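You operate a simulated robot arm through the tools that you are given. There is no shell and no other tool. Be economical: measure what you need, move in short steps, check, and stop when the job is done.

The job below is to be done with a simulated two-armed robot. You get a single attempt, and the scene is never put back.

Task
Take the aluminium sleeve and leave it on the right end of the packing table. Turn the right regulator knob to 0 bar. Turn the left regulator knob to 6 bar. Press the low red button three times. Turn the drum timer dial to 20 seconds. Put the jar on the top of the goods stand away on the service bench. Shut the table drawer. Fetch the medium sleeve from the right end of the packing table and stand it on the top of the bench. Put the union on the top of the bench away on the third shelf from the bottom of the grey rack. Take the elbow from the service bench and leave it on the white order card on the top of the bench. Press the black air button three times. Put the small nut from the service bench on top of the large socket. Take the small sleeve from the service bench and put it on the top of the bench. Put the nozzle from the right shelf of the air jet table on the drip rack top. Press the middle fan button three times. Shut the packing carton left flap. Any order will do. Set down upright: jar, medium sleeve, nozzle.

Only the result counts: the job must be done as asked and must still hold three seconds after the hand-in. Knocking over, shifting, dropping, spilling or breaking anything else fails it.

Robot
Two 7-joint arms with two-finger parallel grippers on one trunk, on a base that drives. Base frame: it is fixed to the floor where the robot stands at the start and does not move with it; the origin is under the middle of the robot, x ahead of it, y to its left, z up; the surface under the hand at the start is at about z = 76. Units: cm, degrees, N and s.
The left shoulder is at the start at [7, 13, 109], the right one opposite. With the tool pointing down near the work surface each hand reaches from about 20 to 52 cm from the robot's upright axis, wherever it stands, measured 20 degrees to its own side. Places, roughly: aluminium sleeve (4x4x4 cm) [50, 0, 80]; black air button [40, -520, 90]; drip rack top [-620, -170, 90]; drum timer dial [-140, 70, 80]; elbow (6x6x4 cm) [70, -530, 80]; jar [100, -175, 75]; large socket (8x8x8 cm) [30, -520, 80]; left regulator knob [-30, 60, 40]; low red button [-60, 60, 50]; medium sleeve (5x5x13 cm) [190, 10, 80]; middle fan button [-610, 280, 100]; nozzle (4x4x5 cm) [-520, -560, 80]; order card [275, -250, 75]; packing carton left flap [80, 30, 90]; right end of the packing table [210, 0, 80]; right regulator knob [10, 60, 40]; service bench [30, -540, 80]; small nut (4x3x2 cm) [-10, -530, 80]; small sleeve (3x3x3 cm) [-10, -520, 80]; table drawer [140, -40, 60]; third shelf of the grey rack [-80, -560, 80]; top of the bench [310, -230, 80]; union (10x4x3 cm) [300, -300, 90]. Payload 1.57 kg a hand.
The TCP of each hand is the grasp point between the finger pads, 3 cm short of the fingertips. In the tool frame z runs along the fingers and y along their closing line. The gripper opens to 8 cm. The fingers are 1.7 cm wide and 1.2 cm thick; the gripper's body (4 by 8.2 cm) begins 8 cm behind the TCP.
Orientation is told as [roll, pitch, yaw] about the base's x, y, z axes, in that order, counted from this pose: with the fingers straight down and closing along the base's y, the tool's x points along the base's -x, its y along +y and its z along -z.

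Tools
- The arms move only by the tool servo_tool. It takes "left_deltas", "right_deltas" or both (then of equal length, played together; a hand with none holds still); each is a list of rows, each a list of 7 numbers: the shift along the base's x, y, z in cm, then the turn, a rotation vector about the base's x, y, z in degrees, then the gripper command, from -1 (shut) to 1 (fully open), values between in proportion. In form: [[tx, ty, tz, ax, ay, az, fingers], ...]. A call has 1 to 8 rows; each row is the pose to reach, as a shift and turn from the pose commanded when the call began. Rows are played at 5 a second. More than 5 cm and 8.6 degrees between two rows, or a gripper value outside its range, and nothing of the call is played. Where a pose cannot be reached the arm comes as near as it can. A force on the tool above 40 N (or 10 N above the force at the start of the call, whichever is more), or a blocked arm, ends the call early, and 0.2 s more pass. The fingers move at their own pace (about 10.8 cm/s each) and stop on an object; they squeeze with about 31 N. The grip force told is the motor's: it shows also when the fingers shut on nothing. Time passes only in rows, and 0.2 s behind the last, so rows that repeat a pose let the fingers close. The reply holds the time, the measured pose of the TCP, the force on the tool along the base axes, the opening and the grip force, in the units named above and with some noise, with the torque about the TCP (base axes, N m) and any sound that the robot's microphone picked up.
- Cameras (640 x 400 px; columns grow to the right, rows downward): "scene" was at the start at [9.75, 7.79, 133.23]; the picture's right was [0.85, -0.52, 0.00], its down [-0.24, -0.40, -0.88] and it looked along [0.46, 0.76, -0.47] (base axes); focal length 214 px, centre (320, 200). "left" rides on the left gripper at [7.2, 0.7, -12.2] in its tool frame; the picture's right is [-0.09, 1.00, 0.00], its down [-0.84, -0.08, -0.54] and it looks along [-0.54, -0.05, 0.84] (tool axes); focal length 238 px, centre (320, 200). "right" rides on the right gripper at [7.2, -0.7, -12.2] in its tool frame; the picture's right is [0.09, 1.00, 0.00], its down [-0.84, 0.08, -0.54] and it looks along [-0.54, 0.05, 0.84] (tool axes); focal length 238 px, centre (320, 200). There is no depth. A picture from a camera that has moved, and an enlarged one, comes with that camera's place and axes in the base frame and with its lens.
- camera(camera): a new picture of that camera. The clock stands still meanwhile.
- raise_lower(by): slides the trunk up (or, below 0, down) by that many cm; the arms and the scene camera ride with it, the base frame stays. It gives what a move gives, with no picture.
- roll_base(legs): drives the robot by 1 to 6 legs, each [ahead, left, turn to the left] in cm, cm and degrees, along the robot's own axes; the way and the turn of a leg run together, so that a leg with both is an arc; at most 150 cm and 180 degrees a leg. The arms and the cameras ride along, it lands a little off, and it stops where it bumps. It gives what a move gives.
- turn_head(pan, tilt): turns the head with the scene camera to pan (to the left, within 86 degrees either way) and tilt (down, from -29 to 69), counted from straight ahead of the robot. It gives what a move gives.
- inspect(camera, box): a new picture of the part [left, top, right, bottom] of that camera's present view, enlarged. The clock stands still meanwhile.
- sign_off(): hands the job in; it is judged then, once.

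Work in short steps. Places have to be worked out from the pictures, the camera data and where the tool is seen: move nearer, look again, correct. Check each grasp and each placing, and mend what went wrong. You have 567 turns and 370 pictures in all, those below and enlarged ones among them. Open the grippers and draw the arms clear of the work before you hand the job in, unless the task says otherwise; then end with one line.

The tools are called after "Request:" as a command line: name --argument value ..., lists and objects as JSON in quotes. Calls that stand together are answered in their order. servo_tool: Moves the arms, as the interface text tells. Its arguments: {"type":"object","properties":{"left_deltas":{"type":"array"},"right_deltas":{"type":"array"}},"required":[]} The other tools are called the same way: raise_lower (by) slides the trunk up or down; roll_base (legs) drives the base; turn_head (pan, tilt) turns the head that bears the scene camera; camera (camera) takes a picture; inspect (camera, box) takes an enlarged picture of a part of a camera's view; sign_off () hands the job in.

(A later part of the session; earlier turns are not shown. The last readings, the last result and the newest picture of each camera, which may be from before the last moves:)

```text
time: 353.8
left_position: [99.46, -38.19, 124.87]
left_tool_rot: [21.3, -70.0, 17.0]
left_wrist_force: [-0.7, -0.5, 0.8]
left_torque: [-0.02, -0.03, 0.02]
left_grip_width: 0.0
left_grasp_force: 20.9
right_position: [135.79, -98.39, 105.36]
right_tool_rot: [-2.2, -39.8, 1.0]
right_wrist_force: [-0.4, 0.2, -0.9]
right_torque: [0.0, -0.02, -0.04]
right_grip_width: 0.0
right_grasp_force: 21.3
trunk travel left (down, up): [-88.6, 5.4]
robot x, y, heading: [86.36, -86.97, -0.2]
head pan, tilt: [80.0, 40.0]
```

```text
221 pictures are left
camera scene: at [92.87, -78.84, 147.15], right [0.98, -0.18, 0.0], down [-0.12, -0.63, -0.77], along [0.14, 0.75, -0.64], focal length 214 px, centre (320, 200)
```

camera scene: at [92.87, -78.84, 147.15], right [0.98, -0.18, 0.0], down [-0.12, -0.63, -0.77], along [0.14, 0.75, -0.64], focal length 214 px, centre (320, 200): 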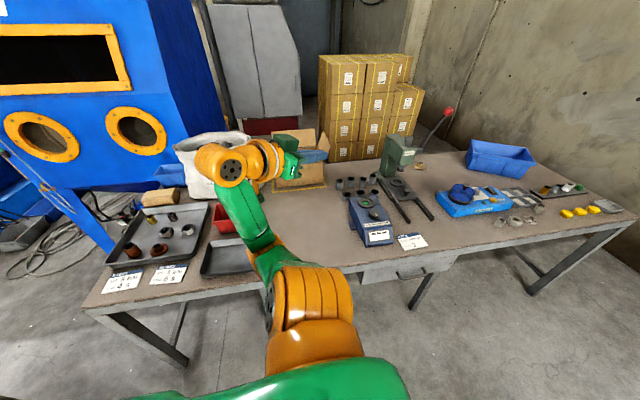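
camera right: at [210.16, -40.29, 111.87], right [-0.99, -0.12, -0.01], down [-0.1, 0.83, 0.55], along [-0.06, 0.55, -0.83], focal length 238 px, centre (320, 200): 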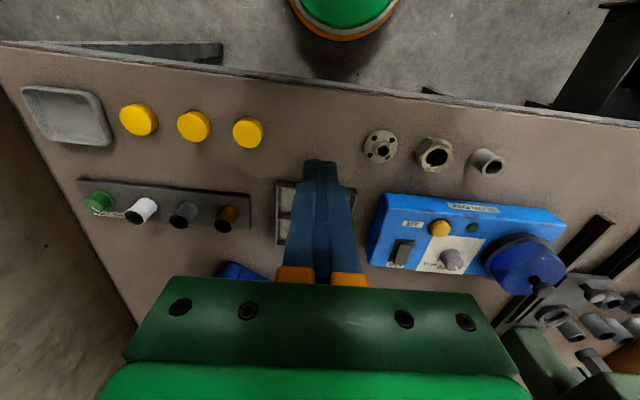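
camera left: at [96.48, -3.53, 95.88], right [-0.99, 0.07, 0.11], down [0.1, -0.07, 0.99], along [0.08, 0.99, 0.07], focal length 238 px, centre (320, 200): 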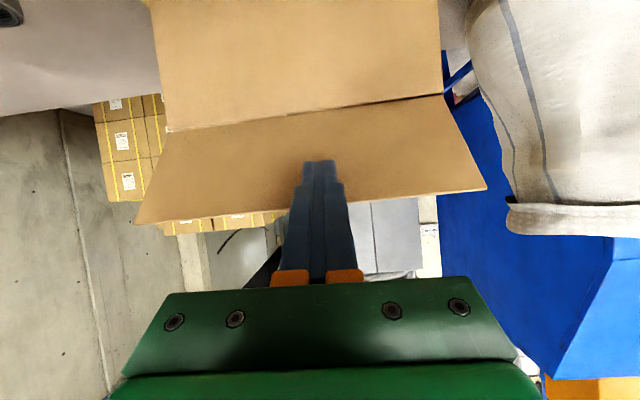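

I bring the left hand back in front and point it down.

Request:
servo_tool --left_deltas '[[2.5, -3, 0, -5, 6.4, 0, -1], [5, -6, 0, -10, 12.8, 0, -1], [7.5, -9, 0, -15, 19.2, 0, -1], [10, -12, 0, -20, 25.6, 0, -1], [12.5, -15, 0, -25, 32, 0, -1], [15, -18, -1, -30, 38.4, 0, -1], [17.5, -20, -2, -35, 44.8, 0, -1], [20, -22, -3, -40, 51, 0, -1]]'

Request:
turn_head --pan -86 --tilt 40

Request:
camera --camera "scene"

```text
time: 355.6
left_position: [120.16, -60.13, 121.91]
left_tool_rot: [2.4, -6.2, 31.2]
left_wrist_force: [0.5, 0.0, -0.2]
left_torque: [0.04, 0.06, 0.04]
left_grip_width: 0.0
left_grasp_force: 21.3
left hand out of reach, approached as far as the arm can: row 3, 4, 5, 6
right_position: [136.45, -98.78, 105.12]
right_tool_rot: [-1.8, -39.5, 0.8]
right_wrist_force: [0.4, 0.4, -0.3]
right_torque: [-0.01, -0.01, 0.02]
right_grip_width: 0.0
right_grasp_force: 21.3
trunk travel left (down, up): [-88.6, 5.4]
robot x, y, heading: [86.49, -86.87, -0.1]
head pan, tilt: [80.0, 40.0]
```

```text
time: 358.1
left_position: [119.62, -59.88, 121.9]
left_tool_rot: [1.9, -6.5, 31.1]
left_wrist_force: [-0.8, -0.4, -0.8]
left_torque: [0.01, 0.01, -0.01]
left_grip_width: 0.0
left_grasp_force: 20.9
right_position: [135.74, -98.47, 105.47]
right_tool_rot: [-2.1, -39.7, 1.0]
right_wrist_force: [-0.7, -0.2, -0.8]
right_torque: [0.01, -0.01, 0.0]
right_grip_width: 0.02
right_grasp_force: 20.8
trunk travel left (down, up): [-88.6, 5.4]
robot x, y, heading: [86.57, -87.38, -0.2]
head pan, tilt: [-85.9, 40.0]
```

```text
220 pictures are left
camera scene: at [91.8, -95.65, 147.15], right [-1.0, -0.07, 0.0], down [-0.04, 0.64, -0.77], along [0.05, -0.76, -0.64], focal length 214 px, centre (320, 200)
```

scene: 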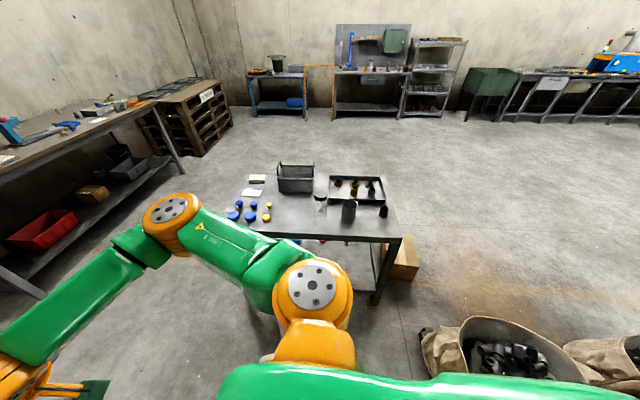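

Request:
inspect --camera "scene" --box '[220, 150, 420, 275]'

```text
3.20 times, centred on (320, 212) of scene
camera zoom: at [91.8, -95.65, 147.15], right [-1.0, -0.07, 0.0], down [-0.04, 0.64, -0.77], along [0.05, -0.76, -0.64], focal length 686 px, centre (320, 160)
```

zoom: 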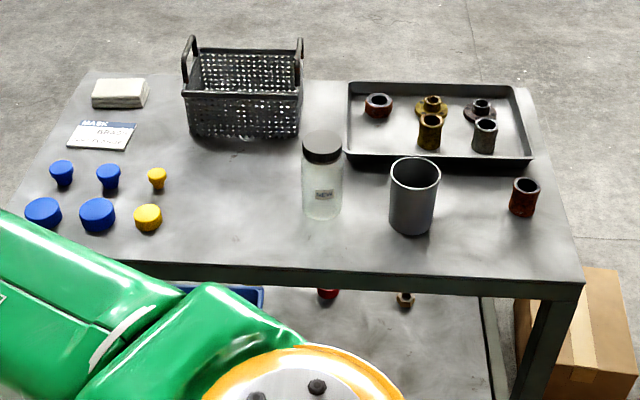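

The jar is the glass one with black lid at about (96, -168.5), ~6 cm wide, top z≈89.5. I straighten the right hand, then drive in front of it facing -y.

Request:
servo_tool --right_deltas '[[-2, 0, 1, 0, 8, 0, 1], [-4, 0, 2, 0, 16, 0, 1], [-6, 0, 3, 0, 24, 0, 1], [-8, 0, 4, 0, 32, 0, 1], [-10, 0, 5, 0, 40, 0, 1]]'

Request:
roll_base --legs '[[24, 0, 0], [0, 0, -90], [25, 0, 0]]'

Request:
camera --camera "right"

```text
time: 359.3
left_position: [119.6, -59.85, 121.87]
left_tool_rot: [1.9, -6.5, 31.0]
left_wrist_force: [-0.8, -1.0, 0.7]
left_torque: [0.0, 0.03, -0.01]
left_grip_width: 0.0
left_grasp_force: 22.0
right_position: [125.59, -98.39, 110.63]
right_tool_rot: [-1.4, 0.4, 0.9]
right_wrist_force: [-0.2, 0.4, -0.2]
right_torque: [0.03, -0.01, 0.0]
right_grip_width: 8.03
right_grasp_force: 0.2
trunk travel left (down, up): [-88.6, 5.4]
robot x, y, heading: [86.16, -87.1, -0.3]
head pan, tilt: [-85.9, 40.0]
```

```text
time: 366.3
left_position: [137.03, -145.61, 122.1]
left_tool_rot: [1.9, -6.6, -58.6]
left_wrist_force: [-0.8, 0.0, -0.5]
left_torque: [0.0, 0.01, 0.0]
left_grip_width: 0.0
left_grasp_force: 21.4
right_position: [98.4, -151.9, 110.74]
right_tool_rot: [-1.4, 0.1, -88.8]
right_wrist_force: [-0.6, -0.3, -0.5]
right_torque: [-0.03, 0.03, -0.01]
right_grip_width: 7.97
right_grasp_force: 0.1
trunk travel left (down, up): [-88.6, 5.4]
robot x, y, heading: [109.75, -112.56, -90.0]
head pan, tilt: [-85.9, 40.0]
```

```text
218 pictures are left
camera right: at [97.91, -144.87, 122.9], right [0.99, 0.11, -0.03], down [0.11, -0.83, 0.54], along [0.04, -0.54, -0.84], focal length 238 px, centre (320, 200)
```

right: 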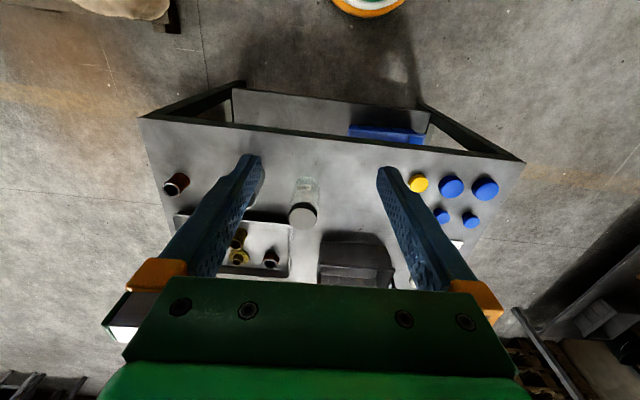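

Jar refined to (96.8, -170.3). I drive 15 cm ahead, then align and descend.

Request:
roll_base --legs '[[15, 0, 0]]'

Request:
servo_tool --right_deltas '[[-0.8, -1.7, -3, 0, 0, 0, 1], [-1.6, -3.4, -7, 0, 0, 0, 1], [-1.6, -3.4, -11.5, 0, 0, 0, 1], [-1.6, -3.4, -16, 0, 0, 0, 1]]'

Request:
camera --camera "right"

```text
time: 367.7
left_position: [136.97, -160.5, 122.06]
left_tool_rot: [1.9, -6.7, -58.7]
left_wrist_force: [-0.2, -0.2, 0.7]
left_torque: [-0.03, 0.01, -0.04]
left_grip_width: 0.01
left_grasp_force: 21.2
right_position: [98.31, -166.89, 110.77]
right_tool_rot: [-1.5, 0.0, -89.0]
right_wrist_force: [-0.5, 0.5, -0.3]
right_torque: [-0.03, -0.01, 0.02]
right_grip_width: 8.02
right_grasp_force: 0.2
trunk travel left (down, up): [-88.6, 5.4]
robot x, y, heading: [109.49, -127.82, -90.0]
head pan, tilt: [-85.9, 40.0]
```

```text
time: 368.7
left_position: [137.01, -160.95, 121.9]
left_tool_rot: [2.1, -6.5, -58.7]
left_wrist_force: [0.3, -0.9, 0.6]
left_torque: [-0.03, -0.02, -0.06]
left_grip_width: 0.0
left_grasp_force: 21.4
right_position: [96.94, -170.61, 94.53]
right_tool_rot: [-1.5, 0.2, -89.0]
right_wrist_force: [-0.5, -0.4, 0.1]
right_torque: [0.01, -0.02, -0.01]
right_grip_width: 7.98
right_grasp_force: 0.0
trunk travel left (down, up): [-88.6, 5.4]
robot x, y, heading: [109.47, -127.5, -90.3]
head pan, tilt: [-85.9, 40.0]
```

```text
217 pictures are left
camera right: at [96.4, -163.63, 106.79], right [0.99, 0.11, -0.03], down [0.11, -0.84, 0.54], along [0.04, -0.54, -0.84], focal length 238 px, centre (320, 200)
```

right: 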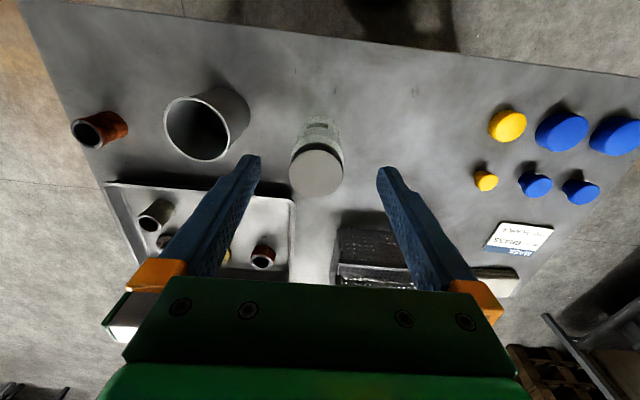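

Jar centre (96.6, -172.3). I correct 1.7 cm and descend, then grip.

Request:
servo_tool --right_deltas '[[-0.3, -1.7, 0, 0, 0, 0, 1], [-0.3, -1.7, -4, 0, 0, 0, 1], [-0.3, -1.7, -8, 0, 0, 0, 1], [-0.3, -1.7, -11.5, 0, 0, 0, 1], [-0.3, -1.7, -11.5, 0, 0, 0, -1], [-0.3, -1.7, -11.5, 0, 0, 0, -1], [-0.3, -1.7, -11.5, 0, 0, 0, -1]]'

Request:
servo_tool --right_deltas '[[0, 0, 4, 0, 0, 0, -1], [0, 0, 8, 0, 0, 0, -1], [0, 0, 12, 0, 0, 0, -1], [0, 0, 16, 0, 0, 0, -1], [0, 0, 20, 0, 0, 0, -1]]'

Request:
camera --camera "right"

```text
time: 370.3
left_position: [136.96, -160.89, 121.88]
left_tool_rot: [2.0, -6.5, -58.6]
left_wrist_force: [0.4, 0.3, 0.9]
left_torque: [0.05, 0.02, 0.01]
left_grip_width: 0.0
left_grasp_force: 21.2
right_position: [96.17, -171.31, 83.53]
right_tool_rot: [-1.4, 0.1, -89.0]
right_wrist_force: [0.5, -0.7, -0.5]
right_torque: [-0.01, 0.01, -0.01]
right_grip_width: 0.0
right_grasp_force: 21.3
right hand out of reach, approached as far as the arm can: row 4, 5, 6, 7
trunk travel left (down, up): [-88.6, 5.4]
robot x, y, heading: [109.47, -127.65, -89.9]
head pan, tilt: [-85.9, 40.0]
```

```text
time: 371.5
left_position: [137.0, -160.84, 121.86]
left_tool_rot: [2.1, -6.5, -58.8]
left_wrist_force: [-0.1, 0.3, -1.2]
left_torque: [-0.01, 0.03, 0.0]
left_grip_width: 0.0
left_grasp_force: 20.6
right_position: [96.23, -171.36, 103.97]
right_tool_rot: [-1.5, 0.2, -89.1]
right_wrist_force: [-0.2, -0.8, -0.2]
right_torque: [0.01, 0.01, 0.01]
right_grip_width: 0.0
right_grasp_force: 21.6
trunk travel left (down, up): [-88.6, 5.4]
robot x, y, heading: [109.65, -127.69, -89.9]
head pan, tilt: [-85.9, 40.0]
```

```text
216 pictures are left
camera right: at [95.68, -164.39, 116.11], right [0.99, 0.11, -0.03], down [0.11, -0.84, 0.54], along [0.04, -0.54, -0.84], focal length 238 px, centre (320, 200)
```

right: 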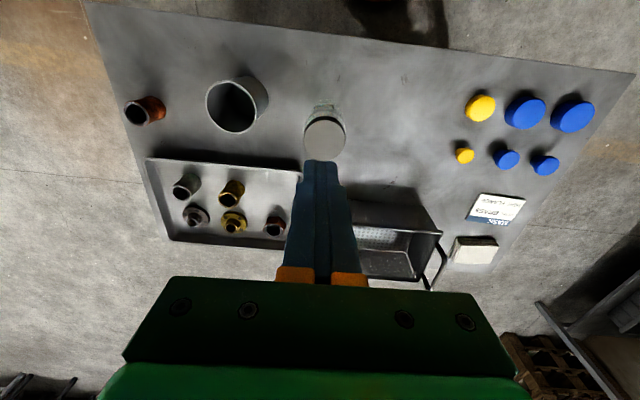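

The stand top is lower than assumed: two views give the jar at (96.8, -175), lid top z≈83.5. I open, drive 7 cm closer and lower the trunk 10 cm, then look again.

Request:
servo_tool --right_deltas '[[0, 2, 0, 0, 0, 0, 1], [0, 3.5, 0, 0, 0, 0, 1]]'

Request:
roll_base --legs '[[7, 0, 0]]'

Request:
raise_lower --by -10

Request:
camera --camera "right"

```text
time: 372.1
left_position: [136.93, -160.88, 121.9]
left_tool_rot: [2.0, -6.4, -58.8]
left_wrist_force: [-0.6, 0.0, 0.8]
left_torque: [-0.01, 0.01, 0.02]
left_grip_width: 0.01
left_grasp_force: 21.1
right_position: [96.01, -167.67, 103.78]
right_tool_rot: [-1.4, 0.1, -89.0]
right_wrist_force: [-1.1, 0.3, 0.5]
right_torque: [-0.03, 0.02, 0.01]
right_grip_width: 7.98
right_grasp_force: 0.1
trunk travel left (down, up): [-88.6, 5.4]
robot x, y, heading: [109.41, -127.97, -90.0]
head pan, tilt: [-85.9, 40.0]
```

```text
time: 373.1
left_position: [137.12, -166.87, 122.2]
left_tool_rot: [1.7, -6.9, -58.5]
left_wrist_force: [0.2, -0.7, 0.5]
left_torque: [-0.06, -0.03, -0.01]
left_grip_width: 0.0
left_grasp_force: 21.4
right_position: [96.09, -174.01, 104.03]
right_tool_rot: [-1.5, -0.4, -88.8]
right_wrist_force: [0.7, 0.7, 0.3]
right_torque: [-0.04, -0.02, 0.0]
right_grip_width: 8.02
right_grasp_force: 0.0
trunk travel left (down, up): [-88.6, 5.4]
robot x, y, heading: [109.83, -134.22, -89.9]
head pan, tilt: [-85.9, 40.0]
```

```text
time: 374.4
left_position: [137.01, -167.72, 111.87]
left_tool_rot: [2.0, -6.4, -58.6]
left_wrist_force: [-0.7, -0.8, 0.1]
left_torque: [0.01, 0.0, -0.02]
left_grip_width: 0.0
left_grasp_force: 21.5
right_position: [96.09, -174.73, 93.75]
right_tool_rot: [-1.5, 0.1, -88.9]
right_wrist_force: [0.0, 0.5, -0.1]
right_torque: [0.0, -0.02, 0.03]
right_grip_width: 8.04
right_grasp_force: 0.0
trunk travel left (down, up): [-78.6, 15.4]
robot x, y, heading: [109.49, -134.37, -90.0]
head pan, tilt: [-85.9, 40.0]
```

```text
215 pictures are left
camera right: at [95.64, -167.64, 105.95], right [0.99, 0.11, -0.03], down [0.11, -0.84, 0.54], along [0.04, -0.54, -0.84], focal length 238 px, centre (320, 200)
```

right: 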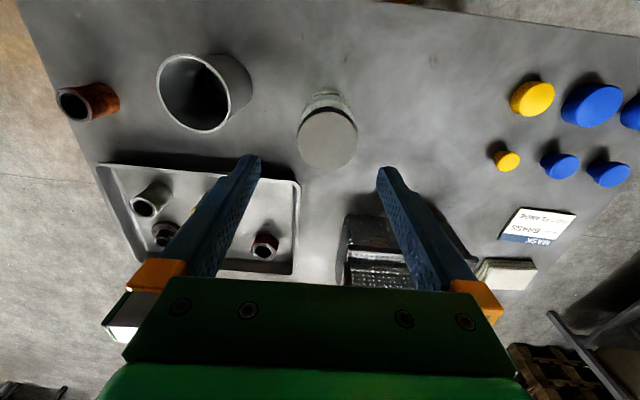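

Aligned within 0.6 cm. I descend to z≈77.5 and grip the jar body.

Request:
servo_tool --right_deltas '[[0.6, -0.4, -4, 0, 0, 0, 1], [0.6, -0.4, -8, 0, 0, 0, 1], [0.6, -0.4, -12, 0, 0, 0, 1], [0.6, -0.4, -16, 0, 0, 0, 1], [0.6, -0.4, -16, 0, 0, 0, -1], [0.6, -0.4, -16, 0, 0, 0, -1], [0.6, -0.4, -16, 0, 0, 0, -1]]'

```text
time: 376.1
left_position: [137.03, -167.72, 111.85]
left_tool_rot: [2.0, -6.4, -58.6]
left_wrist_force: [-0.3, 0.8, 0.1]
left_torque: [0.0, -0.01, -0.01]
left_grip_width: 0.0
left_grasp_force: 21.0
right_position: [97.05, -175.0, 78.04]
right_tool_rot: [-1.5, 0.1, -89.0]
right_wrist_force: [2.3, -2.3, 6.0]
right_torque: [-0.18, -0.37, -0.05]
right_grip_width: 6.47
right_grasp_force: 30.8
trunk travel left (down, up): [-78.6, 15.4]
robot x, y, heading: [109.3, -134.31, -90.0]
head pan, tilt: [-85.9, 40.0]
```

Gripped (6.5 cm). I lift with the trunk and check.

Request:
raise_lower --by 14

Request:
camera --camera "right"

```text
time: 377.7
left_position: [137.09, -167.81, 125.98]
left_tool_rot: [2.1, -6.6, -58.6]
left_wrist_force: [-0.9, -0.2, -0.3]
left_torque: [-0.02, 0.0, 0.02]
left_grip_width: 0.01
left_grasp_force: 21.3
right_position: [97.02, -175.01, 91.93]
right_tool_rot: [-1.5, 0.2, -88.9]
right_wrist_force: [0.6, 0.1, -1.7]
right_torque: [-0.03, 0.02, -0.03]
right_grip_width: 6.46
right_grasp_force: 31.0
trunk travel left (down, up): [-92.6, 1.4]
robot x, y, heading: [109.31, -134.38, -90.1]
head pan, tilt: [-85.9, 40.0]
```

```text
214 pictures are left
camera right: at [96.49, -168.0, 104.17], right [0.99, 0.11, -0.03], down [0.11, -0.84, 0.54], along [0.04, -0.54, -0.84], focal length 238 px, centre (320, 200)
```

right: 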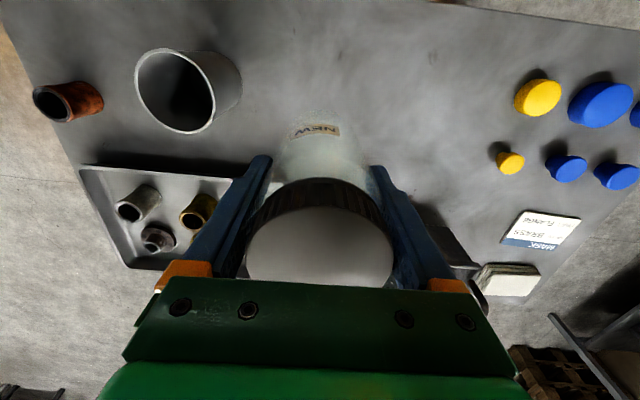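

The jar is held. I raise it, then take the route back, east and south toward the bench's right part for the union.

Request:
servo_tool --right_deltas '[[0, 1, 4, 0, 0, 0, -1], [0, 2, 8, 0, 0, 0, -1], [0, 4, 12, 0, 0, 0, -1], [0, 6, 15, 0, 0, 0, -1], [0, 8, 18, 0, 0, 0, -1]]'

Request:
roll_base --legs '[[-22, 0, 0], [0, 95, 0], [110, 0, 0], [80, 0, 0], [0, 0, 60]]'

Request:
turn_head --pan 35 --tilt 40

Request:
camera --camera "scene"

```text
time: 378.9
left_position: [137.05, -167.72, 125.93]
left_tool_rot: [2.1, -6.5, -58.5]
left_wrist_force: [1.0, 0.5, -1.3]
left_torque: [-0.03, -0.02, 0.03]
left_grip_width: 0.02
left_grasp_force: 21.4
right_position: [97.12, -167.1, 109.93]
right_tool_rot: [-1.5, 0.1, -88.9]
right_wrist_force: [-0.5, 0.9, -1.9]
right_torque: [-0.04, 0.02, 0.01]
right_grip_width: 6.47
right_grasp_force: 31.5
trunk travel left (down, up): [-92.6, 1.4]
robot x, y, heading: [109.46, -134.38, -90.2]
head pan, tilt: [-85.9, 40.0]
```

```text
time: 396.8
left_position: [245.06, -292.76, 126.02]
left_tool_rot: [2.1, -6.5, 1.2]
left_wrist_force: [-0.4, 0.3, -0.6]
left_torque: [-0.01, -0.03, -0.01]
left_grip_width: 0.01
left_grasp_force: 21.7
right_position: [224.61, -326.95, 109.92]
right_tool_rot: [-1.4, 0.1, -29.1]
right_wrist_force: [-0.9, 0.3, -1.7]
right_torque: [0.0, -0.04, 0.0]
right_grip_width: 6.38
right_grasp_force: 31.1
trunk travel left (down, up): [-92.6, 1.4]
robot x, y, heading: [202.62, -300.48, -30.2]
head pan, tilt: [-85.9, 40.0]
```

```text
time: 398.8
left_position: [245.14, -292.69, 125.87]
left_tool_rot: [2.1, -6.4, 1.2]
left_wrist_force: [-1.0, -0.4, -0.2]
left_torque: [-0.02, 0.0, 0.0]
left_grip_width: 0.0
left_grasp_force: 21.3
right_position: [224.53, -327.04, 109.9]
right_tool_rot: [-1.5, 0.2, -29.0]
right_wrist_force: [-0.5, 0.1, -2.0]
right_torque: [0.01, 0.0, -0.04]
right_grip_width: 6.36
right_grasp_force: 31.1
trunk travel left (down, up): [-92.6, 1.4]
robot x, y, heading: [202.73, -299.92, -29.9]
head pan, tilt: [35.0, 40.0]
```

```text
213 pictures are left
camera scene: at [215.47, -301.69, 151.15], right [0.08, -1.0, 0.0], down [-0.64, -0.05, -0.77], along [0.76, 0.06, -0.64], focal length 214 px, centre (320, 200)
```

scene: 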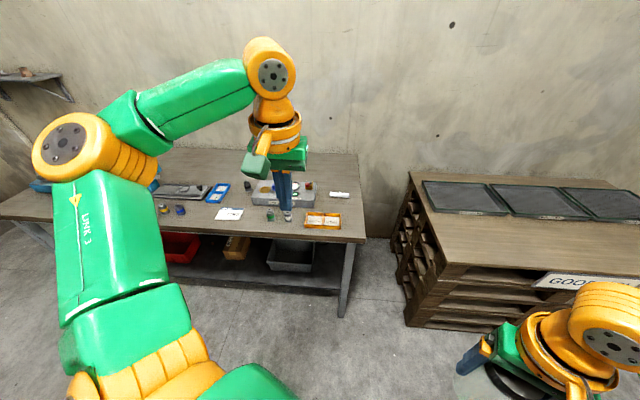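

I zoom on the bench's right part.

Request:
inspect --camera "scene" --box '[140, 150, 370, 250]'

```text
2.78 times, centred on (255, 200) of scene
camera zoom: at [215.47, -301.69, 151.15], right [0.08, -1.0, 0.0], down [-0.64, -0.05, -0.77], along [0.76, 0.06, -0.64], focal length 597 px, centre (501, 200)
```

zoom: 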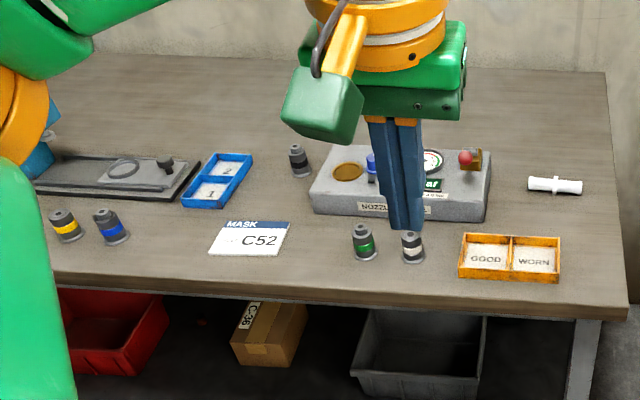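

Union measured at (298, -305), lying along y; the order card at (282, -255). I turn to heading -90 and slide up to the bench with my left side, so the left arm reaches it.

Request:
roll_base --legs '[[0, 0, -60], [0, 42, 0]]'

Request:
servo_tool --left_deltas '[[2.5, 3.5, 0, 0, 0, -5, 1], [5, 7, 0, 0, 0, -10, 1], [7.5, 10.5, 0, 0, 0, -16, 1], [10, 14, 0, 0, 0, -22, 1], [12.5, 17.5, 0, 0, 0, -28, 1], [15, 21, -1, 0, 0, -31, 1], [17.5, 24, -3, 0, 0, -31, 1]]'

Request:
camera --camera "left"

```text
time: 404.0
left_position: [270.5, -334.61, 125.97]
left_tool_rot: [2.2, -6.6, -59.9]
left_wrist_force: [0.1, 0.1, 0.7]
left_torque: [0.03, -0.03, 0.02]
left_grip_width: 0.01
left_grasp_force: 21.4
right_position: [230.47, -333.17, 109.87]
right_tool_rot: [-1.2, 0.2, -90.1]
right_wrist_force: [-0.4, 0.5, -2.2]
right_torque: [0.0, -0.01, 0.0]
right_grip_width: 6.4
right_grasp_force: 30.9
trunk travel left (down, up): [-92.6, 1.4]
robot x, y, heading: [243.74, -301.03, -91.3]
head pan, tilt: [35.0, 40.0]
```

```text
time: 405.6
left_position: [288.11, -310.84, 122.97]
left_tool_rot: [1.9, -6.6, -90.8]
left_wrist_force: [0.2, -0.2, 0.7]
left_torque: [-0.01, 0.01, 0.02]
left_grip_width: 8.03
left_grasp_force: 0.0
right_position: [230.76, -332.95, 109.99]
right_tool_rot: [-1.5, 0.1, -90.1]
right_wrist_force: [1.4, 0.4, -1.5]
right_torque: [0.0, -0.03, 0.02]
right_grip_width: 6.35
right_grasp_force: 30.8
trunk travel left (down, up): [-92.6, 1.4]
robot x, y, heading: [243.91, -300.86, -91.1]
head pan, tilt: [35.0, 40.0]
```

```text
211 pictures are left
camera left: at [288.63, -302.23, 134.23], right [0.99, -0.1, 0.04], down [-0.11, -0.77, 0.63], along [-0.03, -0.63, -0.77], focal length 238 px, centre (320, 200)
```

left: 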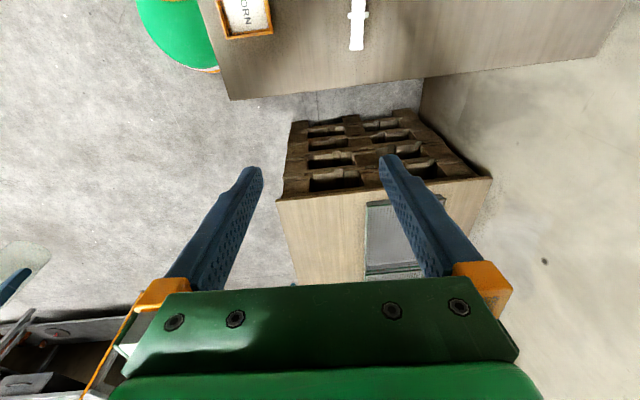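

Union about (297, -305). I move above it.

Request:
servo_tool --left_deltas '[[2, 1.5, -4, 0, 0, 0, 1], [4, 3, -8, 0, 0, 0, 1], [6, 4.5, -12, 0, 0, 0, 1], [8, 5.8, -16, 0, 0, 0, 1], [9.1, 5.8, -20.5, 0, 0, 0, 1], [9.1, 5.8, -25, 0, 0, 0, 1]]'

Request:
camera --camera "left"

```text
time: 407.0
left_position: [297.47, -304.54, 97.71]
left_tool_rot: [2.1, -6.3, -90.9]
left_wrist_force: [-0.2, -0.6, -0.2]
left_torque: [-0.02, 0.03, 0.03]
left_grip_width: 8.0
left_grasp_force: 0.0
right_position: [230.86, -333.24, 109.82]
right_tool_rot: [-1.6, 0.2, -90.1]
right_wrist_force: [0.3, 0.0, -1.4]
right_torque: [0.04, 0.03, -0.02]
right_grip_width: 6.35
right_grasp_force: 30.9
trunk travel left (down, up): [-92.6, 1.4]
robot x, y, heading: [243.71, -300.92, -91.3]
head pan, tilt: [35.0, 40.0]
```

```text
210 pictures are left
camera left: at [297.79, -296.01, 109.16], right [0.99, -0.1, 0.05], down [-0.11, -0.77, 0.63], along [-0.03, -0.63, -0.78], focal length 238 px, centre (320, 200)
```

left: 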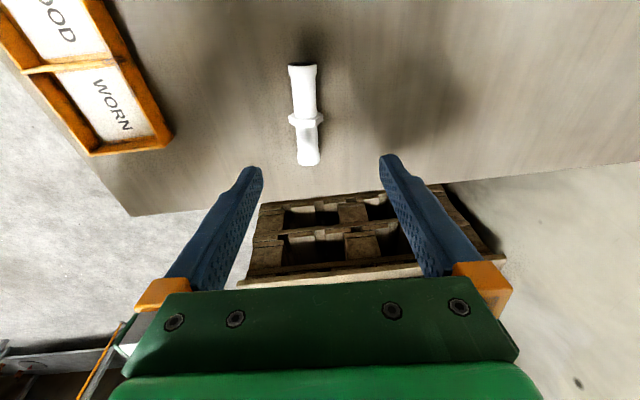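

Union centre (296.5, -304.4). Descend and grip.

Request:
servo_tool --left_deltas '[[-1, 0.1, -4, 0, 0, 0, 1], [-1, 0.1, -8, 0, 0, 0, 1], [-1, 0.1, -10.2, 0, 0, 0, 1], [-1, 0.1, -10.2, 0, 0, 0, -1], [-1, 0.1, -10.2, 0, 0, 0, -1], [-1, 0.1, -10.2, 0, 0, 0, -1]]'

Request:
servo_tool --left_deltas '[[0, 0, 4.5, 0, 0, 0, -1], [0, 0, 9, 0, 0, 0, -1], [0, 0, 13.5, 0, 0, 0, -1], [0, 0, 18, 0, 0, 0, -1], [0, 0, 22.5, 0, 0, 0, -1], [0, 0, 27, 0, 0, 0, -1]]'

Request:
camera --camera "left"

```text
time: 407.9
left_position: [296.21, -304.57, 88.39]
left_tool_rot: [2.2, -6.5, -91.0]
left_wrist_force: [0.3, 0.2, -0.3]
left_torque: [-0.02, -0.03, 0.01]
left_grip_width: 3.52
left_grasp_force: 0.5
right_position: [230.38, -333.12, 109.81]
right_tool_rot: [-1.2, 0.1, -90.1]
right_wrist_force: [-1.8, 0.1, -1.7]
right_torque: [0.02, -0.04, -0.01]
right_grip_width: 6.39
right_grasp_force: 30.8
trunk travel left (down, up): [-92.6, 1.4]
robot x, y, heading: [243.69, -300.66, -91.3]
head pan, tilt: [35.0, 40.0]
stopped in row 4 (left hand): the force on the tool passed its limit at 74 N (the readings are from after the stop); the commanded pose is now the measured one
```

```text
time: 409.3
left_position: [296.79, -304.65, 115.04]
left_tool_rot: [2.1, -6.4, -90.9]
left_wrist_force: [-0.1, 0.3, -1.1]
left_torque: [-0.02, 0.01, -0.03]
left_grip_width: 3.19
left_grasp_force: 31.0
right_position: [230.78, -333.17, 109.85]
right_tool_rot: [-1.4, 0.2, -90.1]
right_wrist_force: [0.1, -0.1, -1.2]
right_torque: [-0.01, 0.02, 0.03]
right_grip_width: 6.37
right_grasp_force: 30.1
trunk travel left (down, up): [-92.6, 1.4]
robot x, y, heading: [243.87, -300.72, -91.2]
head pan, tilt: [35.0, 40.0]
```

```text
209 pictures are left
camera left: at [297.03, -296.19, 126.49], right [0.99, -0.1, 0.04], down [-0.11, -0.77, 0.63], along [-0.03, -0.63, -0.78], focal length 238 px, centre (320, 200)
```

left: 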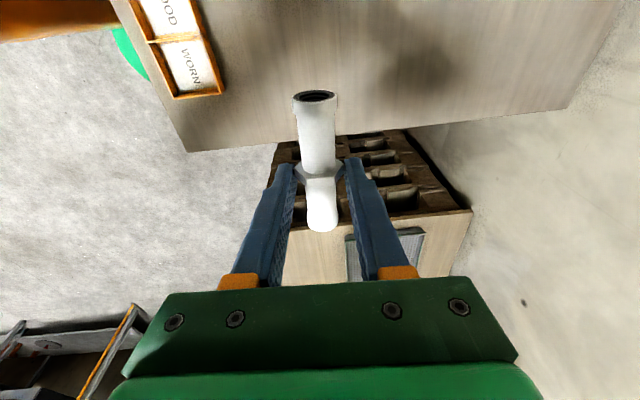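

Both held: union (left) and jar (right). I drive to the service bench area: west off the bench, south, then west, and look.

Request:
roll_base --legs '[[0, -42, 1.2], [128, 0, 0], [0, -150, 0], [0, -25, 0]]'

Request:
turn_head --pan -10 --tilt 25

Request:
camera --camera "scene"

```text
time: 426.1
left_position: [84.92, -428.87, 114.79]
left_tool_rot: [1.8, -6.4, -90.7]
left_wrist_force: [1.1, 0.4, -1.5]
left_torque: [0.01, 0.05, 0.02]
left_grip_width: 3.22
left_grasp_force: 31.2
right_position: [18.82, -457.37, 109.81]
right_tool_rot: [-1.7, 0.2, -90.0]
right_wrist_force: [1.3, 0.5, -0.8]
right_torque: [0.01, 0.01, 0.01]
right_grip_width: 6.32
right_grasp_force: 30.7
trunk travel left (down, up): [-92.6, 1.4]
robot x, y, heading: [31.79, -424.84, -91.0]
head pan, tilt: [35.0, 40.0]
```

```text
time: 427.2
left_position: [84.44, -428.81, 115.04]
left_tool_rot: [2.0, -6.5, -90.7]
left_wrist_force: [-0.2, 0.0, -1.0]
left_torque: [0.0, 0.01, -0.01]
left_grip_width: 3.19
left_grasp_force: 30.3
right_position: [18.62, -457.34, 109.9]
right_tool_rot: [-1.5, 0.3, -90.0]
right_wrist_force: [0.1, 0.5, -1.2]
right_torque: [0.0, 0.02, -0.02]
right_grip_width: 6.34
right_grasp_force: 31.1
trunk travel left (down, up): [-92.6, 1.4]
robot x, y, heading: [30.98, -425.3, -91.0]
head pan, tilt: [-10.0, 25.0]
```

```text
208 pictures are left
camera scene: at [29.73, -439.14, 153.48], right [-0.98, 0.19, 0.0], down [0.08, 0.42, -0.91], along [-0.17, -0.89, -0.42], focal length 214 px, centre (320, 200)
```

scene: 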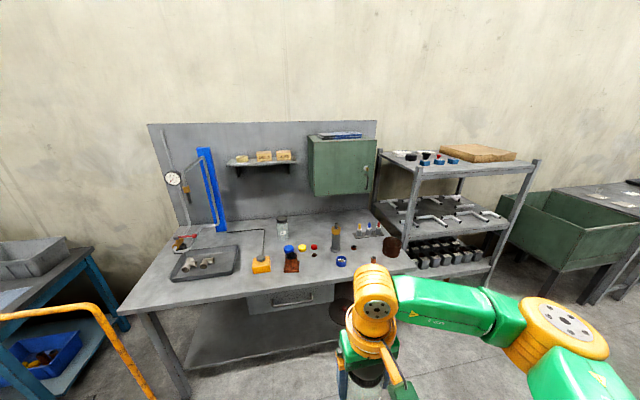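

I zoom on the service bench and on the rack.

Request:
inspect --camera "scene" --box '[150, 200, 350, 325]'

Request:
inspect --camera "scene" --box '[310, 130, 550, 280]'

```text
3.20 times, centred on (250, 262) of scene
camera zoom: at [29.73, -439.14, 153.48], right [-0.98, 0.19, 0.0], down [0.08, 0.42, -0.91], along [-0.17, -0.89, -0.42], focal length 686 px, centre (544, 0)
```

zoom: 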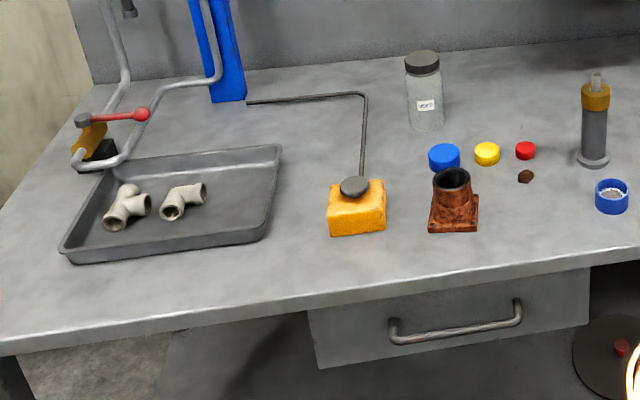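

```text
2.67 times, centred on (430, 205) of scene
camera zoom: at [29.73, -439.14, 153.48], right [-0.98, 0.19, 0.0], down [0.08, 0.42, -0.91], along [-0.17, -0.89, -0.42], focal length 572 px, centre (27, 187)
```

zoom: 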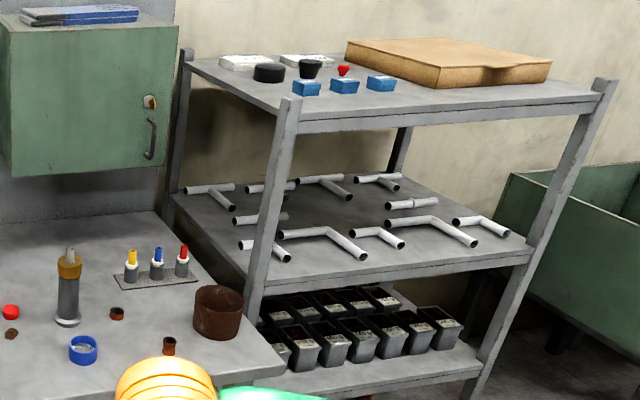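

Layout is clear: large socket (28,-521), black air button on the yellow box (42,-523), small nut (-6,-530), small sleeve (-13,-519), elbow in the tray (69,-532), fittings shelf z≈80. First I put the jar down at about (12.5,-514): drive closer.

Request:
roll_base --legs '[[46, -6, 1]]'

Request:
camera --camera "right"

Request:
turn_head --pan 0 --tilt 45

Request:
camera --camera "scene"

```text
time: 430.0
left_position: [78.16, -473.98, 114.93]
left_tool_rot: [1.9, -6.6, -89.1]
left_wrist_force: [-0.4, 0.1, -1.0]
left_torque: [-0.02, 0.02, 0.0]
left_grip_width: 3.2
left_grasp_force: 31.1
right_position: [13.21, -504.44, 109.95]
right_tool_rot: [-1.3, 0.0, -88.3]
right_wrist_force: [-0.6, -0.3, -1.2]
right_torque: [0.0, 0.01, -0.05]
right_grip_width: 6.31
right_grasp_force: 31.0
trunk travel left (down, up): [-92.6, 1.4]
robot x, y, heading: [25.36, -472.31, -89.4]
head pan, tilt: [-10.0, 25.0]
```

```text
205 pictures are left
camera right: at [12.6, -497.37, 122.15], right [0.99, 0.12, -0.03], down [0.12, -0.83, 0.54], along [0.04, -0.54, -0.84], focal length 238 px, centre (320, 200)
```

right: 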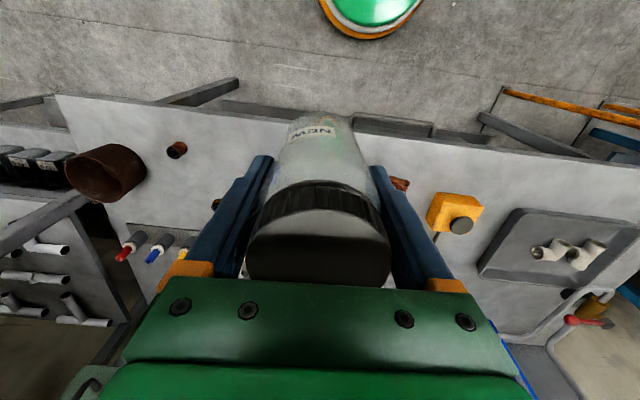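

```text
time: 430.8
left_position: [78.32, -474.15, 115.06]
left_tool_rot: [1.9, -6.5, -89.0]
left_wrist_force: [-0.7, -0.5, -0.4]
left_torque: [0.03, 0.01, 0.0]
left_grip_width: 3.17
left_grasp_force: 31.2
right_position: [13.15, -504.49, 109.87]
right_tool_rot: [-1.5, 0.2, -88.3]
right_wrist_force: [0.4, 0.3, -2.2]
right_torque: [0.03, 0.0, 0.01]
right_grip_width: 6.34
right_grasp_force: 31.2
trunk travel left (down, up): [-92.6, 1.4]
robot x, y, heading: [25.39, -471.79, -89.3]
head pan, tilt: [0.0, 45.0]
```

```text
204 pictures are left
camera scene: at [25.4, -485.09, 150.43], right [-1.0, -0.01, 0.0], down [-0.01, 0.71, -0.71], along [0.01, -0.71, -0.71], focal length 214 px, centre (320, 200)
```

scene: 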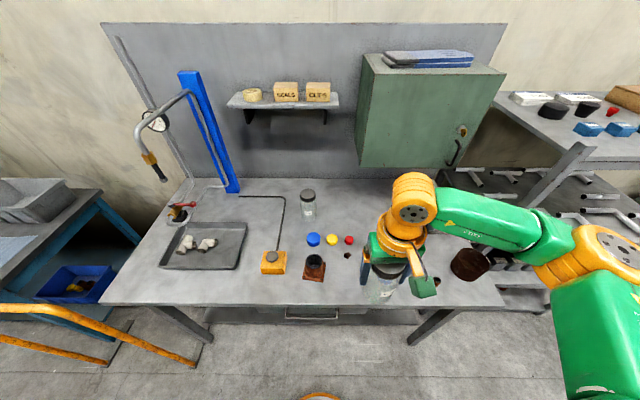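

Bench top z≈76.5, edge y≈-510. I move the jar over (13, -518) and lower it in steps until contact.

Request:
servo_tool --right_deltas '[[0, -4.5, 0, 0, 0, 0, -1], [0, -9, 0, 0, 0, 0, -1], [0, -13.5, -2, 0, 0, 0, -1], [0, -13.5, -6.5, 0, 0, 0, -1], [0, -13.5, -11, 0, 0, 0, -1], [0, -13.5, -14, 0, 0, 0, -1]]'

Request:
inspect --camera "scene" --box '[280, 200, 480, 325]'

```text
time: 432.2
left_position: [78.39, -474.12, 114.85]
left_tool_rot: [2.0, -6.4, -89.1]
left_wrist_force: [0.4, -0.1, -0.7]
left_torque: [0.01, 0.02, 0.0]
left_grip_width: 3.16
left_grasp_force: 31.0
right_position: [13.16, -518.41, 95.9]
right_tool_rot: [-1.6, 0.2, -88.4]
right_wrist_force: [0.1, 0.2, -1.8]
right_torque: [0.02, 0.05, 0.02]
right_grip_width: 6.3
right_grasp_force: 31.4
trunk travel left (down, up): [-92.6, 1.4]
robot x, y, heading: [25.33, -471.84, -89.2]
head pan, tilt: [0.0, 45.0]
```

```text
3.20 times, centred on (380, 262) of scene
camera zoom: at [25.48, -485.17, 150.42], right [-1.0, -0.01, 0.0], down [-0.01, 0.71, -0.71], along [0.01, -0.71, -0.71], focal length 686 px, centre (128, 0)
```

zoom: 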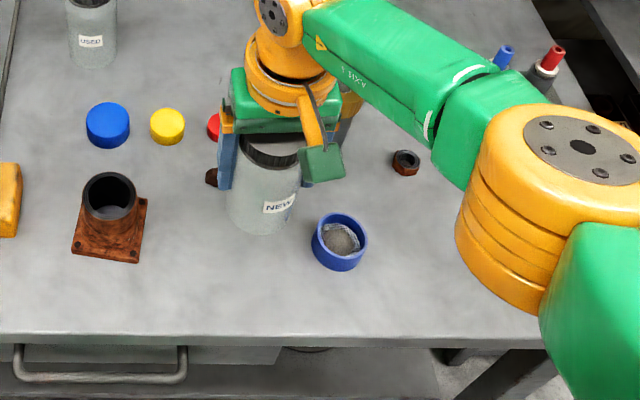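

Clear. Lower in small steps to contact.

Request:
servo_tool --right_deltas '[[0, 0, -1.5, 0, 0, 0, -1], [0, 0, -3, 0, 0, 0, -1], [0, 0, -4, 0, 0, 0, -1], [0, 0, -5, 0, 0, 0, -1], [0, 0, -6, 0, 0, 0, -1]]'

```text
time: 433.4
left_position: [78.27, -474.24, 114.93]
left_tool_rot: [2.0, -6.5, -89.1]
left_wrist_force: [-0.3, 0.0, -0.5]
left_torque: [0.02, 0.02, 0.01]
left_grip_width: 3.18
left_grasp_force: 30.9
right_position: [12.66, -516.92, 90.27]
right_tool_rot: [-1.6, 0.1, -88.3]
right_wrist_force: [0.3, -0.9, -1.3]
right_torque: [0.0, -0.02, -0.02]
right_grip_width: 6.3
right_grasp_force: 31.1
right hand out of reach, approached as far as the arm can: row 3, 4, 5
trunk travel left (down, up): [-92.6, 1.4]
robot x, y, heading: [25.24, -471.77, -89.4]
head pan, tilt: [0.0, 45.0]
```

Arm limit; I lower with the trunk instead.

Request:
raise_lower --by -2

Request:
raise_lower --by -1

```text
time: 434.1
left_position: [78.43, -474.17, 113.04]
left_tool_rot: [2.0, -6.4, -89.1]
left_wrist_force: [-0.9, 1.0, -0.2]
left_torque: [0.0, 0.04, 0.0]
left_grip_width: 3.2
left_grasp_force: 31.1
right_position: [12.67, -516.97, 88.26]
right_tool_rot: [-1.5, 0.2, -88.3]
right_wrist_force: [-0.1, 0.0, -2.1]
right_torque: [0.03, 0.05, 0.01]
right_grip_width: 6.32
right_grasp_force: 30.6
trunk travel left (down, up): [-90.6, 3.4]
robot x, y, heading: [25.01, -471.64, -89.5]
head pan, tilt: [0.0, 45.0]
```

```text
time: 434.7
left_position: [78.31, -473.69, 111.95]
left_tool_rot: [1.9, -6.7, -89.1]
left_wrist_force: [0.5, 0.0, -0.8]
left_torque: [0.04, 0.03, -0.01]
left_grip_width: 3.21
left_grasp_force: 31.0
right_position: [12.79, -516.62, 87.61]
right_tool_rot: [-1.5, -0.1, -88.3]
right_wrist_force: [-1.1, 1.2, 26.5]
right_torque: [0.19, -0.66, 0.01]
right_grip_width: 6.17
right_grasp_force: 31.4
trunk travel left (down, up): [-89.6, 4.4]
robot x, y, heading: [25.12, -471.78, -89.6]
head pan, tilt: [0.0, 45.0]
```

Contact (26 N). I open slowly and check.

Request:
servo_tool --right_deltas '[[0, 0, 0, 0, 0, 0, 0.7], [0, 0, 0, 0, 0, 0, 1], [0, 0, 0, 0, 0, 0, 1]]'

Request:
servo_tool --right_deltas '[[0, 0, 4, 0, 0, 0, 1], [0, 0, 8, 0, 0, 0, 1], [0, 0, 12, 0, 0, 0, 1], [0, 2, 16, 0, 0, 0, 1]]'

Request:
camera --camera "right"

```text
time: 435.5
left_position: [78.14, -474.05, 111.99]
left_tool_rot: [2.0, -6.5, -89.0]
left_wrist_force: [0.5, 0.5, -0.4]
left_torque: [0.01, -0.03, 0.0]
left_grip_width: 3.18
left_grasp_force: 31.2
right_position: [12.72, -516.95, 87.26]
right_tool_rot: [-1.5, 0.3, -88.3]
right_wrist_force: [-0.5, -0.2, 0.2]
right_torque: [-0.01, 0.01, 0.0]
right_grip_width: 8.01
right_grasp_force: 0.2
trunk travel left (down, up): [-89.6, 4.4]
robot x, y, heading: [25.29, -471.6, -89.3]
head pan, tilt: [0.0, 45.0]
```

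```text
time: 436.5
left_position: [78.12, -474.0, 111.94]
left_tool_rot: [2.1, -6.6, -89.2]
left_wrist_force: [0.6, -0.1, -0.4]
left_torque: [0.0, 0.0, 0.0]
left_grip_width: 3.18
left_grasp_force: 30.9
right_position: [12.78, -515.01, 103.47]
right_tool_rot: [-1.4, 0.1, -88.4]
right_wrist_force: [-0.7, 0.3, 1.9]
right_torque: [-0.07, 0.01, 0.0]
right_grip_width: 8.0
right_grasp_force: 0.0
trunk travel left (down, up): [-89.6, 4.4]
robot x, y, heading: [25.31, -471.67, -89.6]
head pan, tilt: [0.0, 45.0]
```

```text
202 pictures are left
camera right: at [12.27, -507.98, 115.64], right [0.99, 0.12, -0.03], down [0.12, -0.83, 0.54], along [0.04, -0.54, -0.84], focal length 238 px, centre (320, 200)
```

right: 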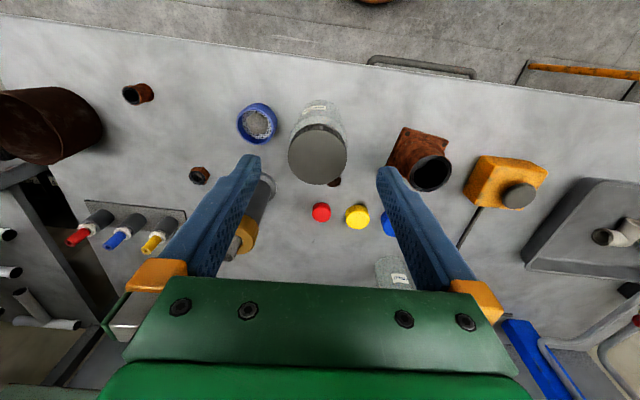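

The jar stands. Next the small nut at (-8,-530): I move the base right 18 and ahead 9.

Request:
roll_base --legs '[[9, -18, 0]]'

Request:
camera --camera "right"

```text
time: 438.1
left_position: [60.97, -483.02, 111.85]
left_tool_rot: [1.8, -6.5, -89.0]
left_wrist_force: [0.0, 0.5, 0.1]
left_torque: [-0.06, 0.03, -0.03]
left_grip_width: 3.2
left_grasp_force: 30.8
right_position: [-4.3, -524.23, 103.54]
right_tool_rot: [-1.6, 0.0, -88.2]
right_wrist_force: [0.1, 0.4, 0.5]
right_torque: [0.02, 0.02, 0.01]
right_grip_width: 7.99
right_grasp_force: 0.0
trunk travel left (down, up): [-89.6, 4.4]
robot x, y, heading: [7.64, -481.0, -89.4]
head pan, tilt: [0.0, 45.0]
```

```text
201 pictures are left
camera right: at [-4.88, -517.21, 115.66], right [0.99, 0.12, -0.03], down [0.12, -0.83, 0.54], along [0.04, -0.54, -0.84], focal length 238 px, centre (320, 200)
```

right: 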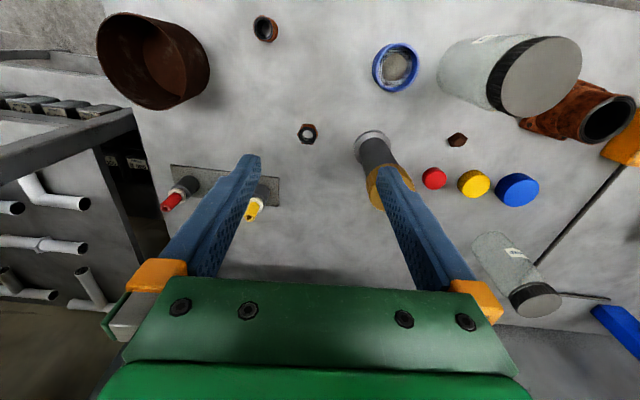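

Nut at (-6.7,-529.2), a bottle stands at (4,-529). I go above with a 5 cm opening.

Request:
servo_tool --right_deltas '[[-1.2, -2.5, -3, 0, 0, 0, 0.25], [-2.4, -5, -6, 0, 0, 0, 0.25], [-2.4, -5, -10, 0, 0, 0, 0.25], [-2.4, -5, -14, 0, 0, 0, 0.25], [-2.4, -5, -17.5, 0, 0, 0, 0.25]]'

Request:
camera --camera "right"

```text
time: 439.3
left_position: [60.63, -483.33, 111.95]
left_tool_rot: [1.9, -6.5, -89.0]
left_wrist_force: [0.2, -0.3, -0.3]
left_torque: [0.03, 0.01, 0.0]
left_grip_width: 3.19
left_grasp_force: 30.5
right_position: [-6.81, -526.21, 86.78]
right_tool_rot: [-1.6, 0.1, -88.3]
right_wrist_force: [0.1, -0.2, 0.4]
right_torque: [0.0, -0.02, 0.02]
right_grip_width: 4.99
right_grasp_force: 0.0
right hand out of reach, approached as far as the arm can: row 3, 4, 5
trunk travel left (down, up): [-89.6, 4.4]
robot x, y, heading: [7.83, -480.95, -89.5]
head pan, tilt: [0.0, 45.0]
```

```text
200 pictures are left
camera right: at [-7.45, -519.19, 99.0], right [0.99, 0.12, -0.03], down [0.12, -0.83, 0.54], along [0.05, -0.54, -0.84], focal length 238 px, centre (320, 200)
```

right: 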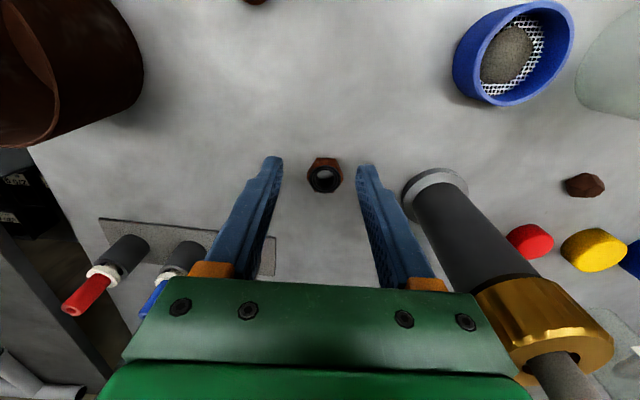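

Trunk is high; I raise the hand 12, lower the trunk 14, then go over the nut.

Request:
servo_tool --right_deltas '[[0, 0, 4, 0, 0, 0, 0.25], [0, 0, 8, 0, 0, 0, 0.25], [0, 0, 13, 0, 0, 0, 0.25]]'

Request:
raise_lower --by -15

Request:
servo_tool --right_deltas '[[0.3, -2, 0, 0, 0, 0, 0.25], [0.5, -3.5, 0, 0, 0, 0, 0.25]]'

Request:
camera --camera "right"

```text
time: 440.1
left_position: [60.71, -483.2, 112.06]
left_tool_rot: [1.8, -6.5, -89.0]
left_wrist_force: [-0.3, 0.0, -0.7]
left_torque: [-0.02, -0.02, 0.0]
left_grip_width: 3.19
left_grasp_force: 31.1
right_position: [-6.81, -525.98, 99.87]
right_tool_rot: [-1.6, 0.1, -88.2]
right_wrist_force: [-0.3, -0.1, -0.4]
right_torque: [-0.02, -0.01, -0.03]
right_grip_width: 5.0
right_grasp_force: 0.1
trunk travel left (down, up): [-89.6, 4.4]
robot x, y, heading: [7.61, -481.21, -89.3]
head pan, tilt: [0.0, 45.0]
```

```text
time: 441.8
left_position: [60.85, -483.24, 97.03]
left_tool_rot: [2.0, -6.4, -89.0]
left_wrist_force: [0.2, 1.0, -0.2]
left_torque: [-0.02, 0.01, 0.02]
left_grip_width: 3.23
left_grasp_force: 31.2
right_position: [-6.86, -526.04, 84.72]
right_tool_rot: [-1.5, 0.1, -88.3]
right_wrist_force: [-0.1, -0.8, 0.0]
right_torque: [0.01, 0.02, 0.02]
right_grip_width: 5.03
right_grasp_force: 0.0
trunk travel left (down, up): [-74.6, 19.4]
robot x, y, heading: [7.46, -481.3, -89.3]
head pan, tilt: [0.0, 45.0]
```

```text
time: 442.4
left_position: [60.68, -483.23, 97.03]
left_tool_rot: [1.9, -6.4, -88.9]
left_wrist_force: [0.5, -0.1, -1.0]
left_torque: [-0.02, 0.02, -0.01]
left_grip_width: 3.15
left_grasp_force: 31.9
right_position: [-6.4, -529.79, 84.66]
right_tool_rot: [-1.5, 0.2, -88.2]
right_wrist_force: [-0.3, -0.3, 0.2]
right_torque: [0.04, -0.02, 0.01]
right_grip_width: 4.99
right_grasp_force: 0.1
trunk travel left (down, up): [-74.6, 19.4]
robot x, y, heading: [7.54, -481.28, -89.7]
head pan, tilt: [0.0, 45.0]
```

```text
199 pictures are left
camera right: at [-6.97, -522.66, 96.78], right [0.99, 0.12, -0.03], down [0.12, -0.83, 0.54], along [0.04, -0.54, -0.84], focal length 238 px, centre (320, 200)
```

right: 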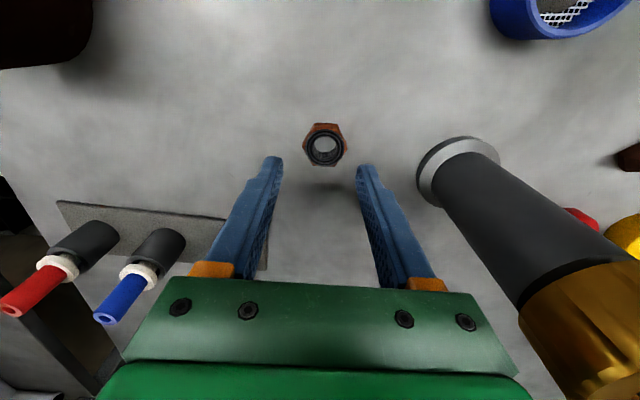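

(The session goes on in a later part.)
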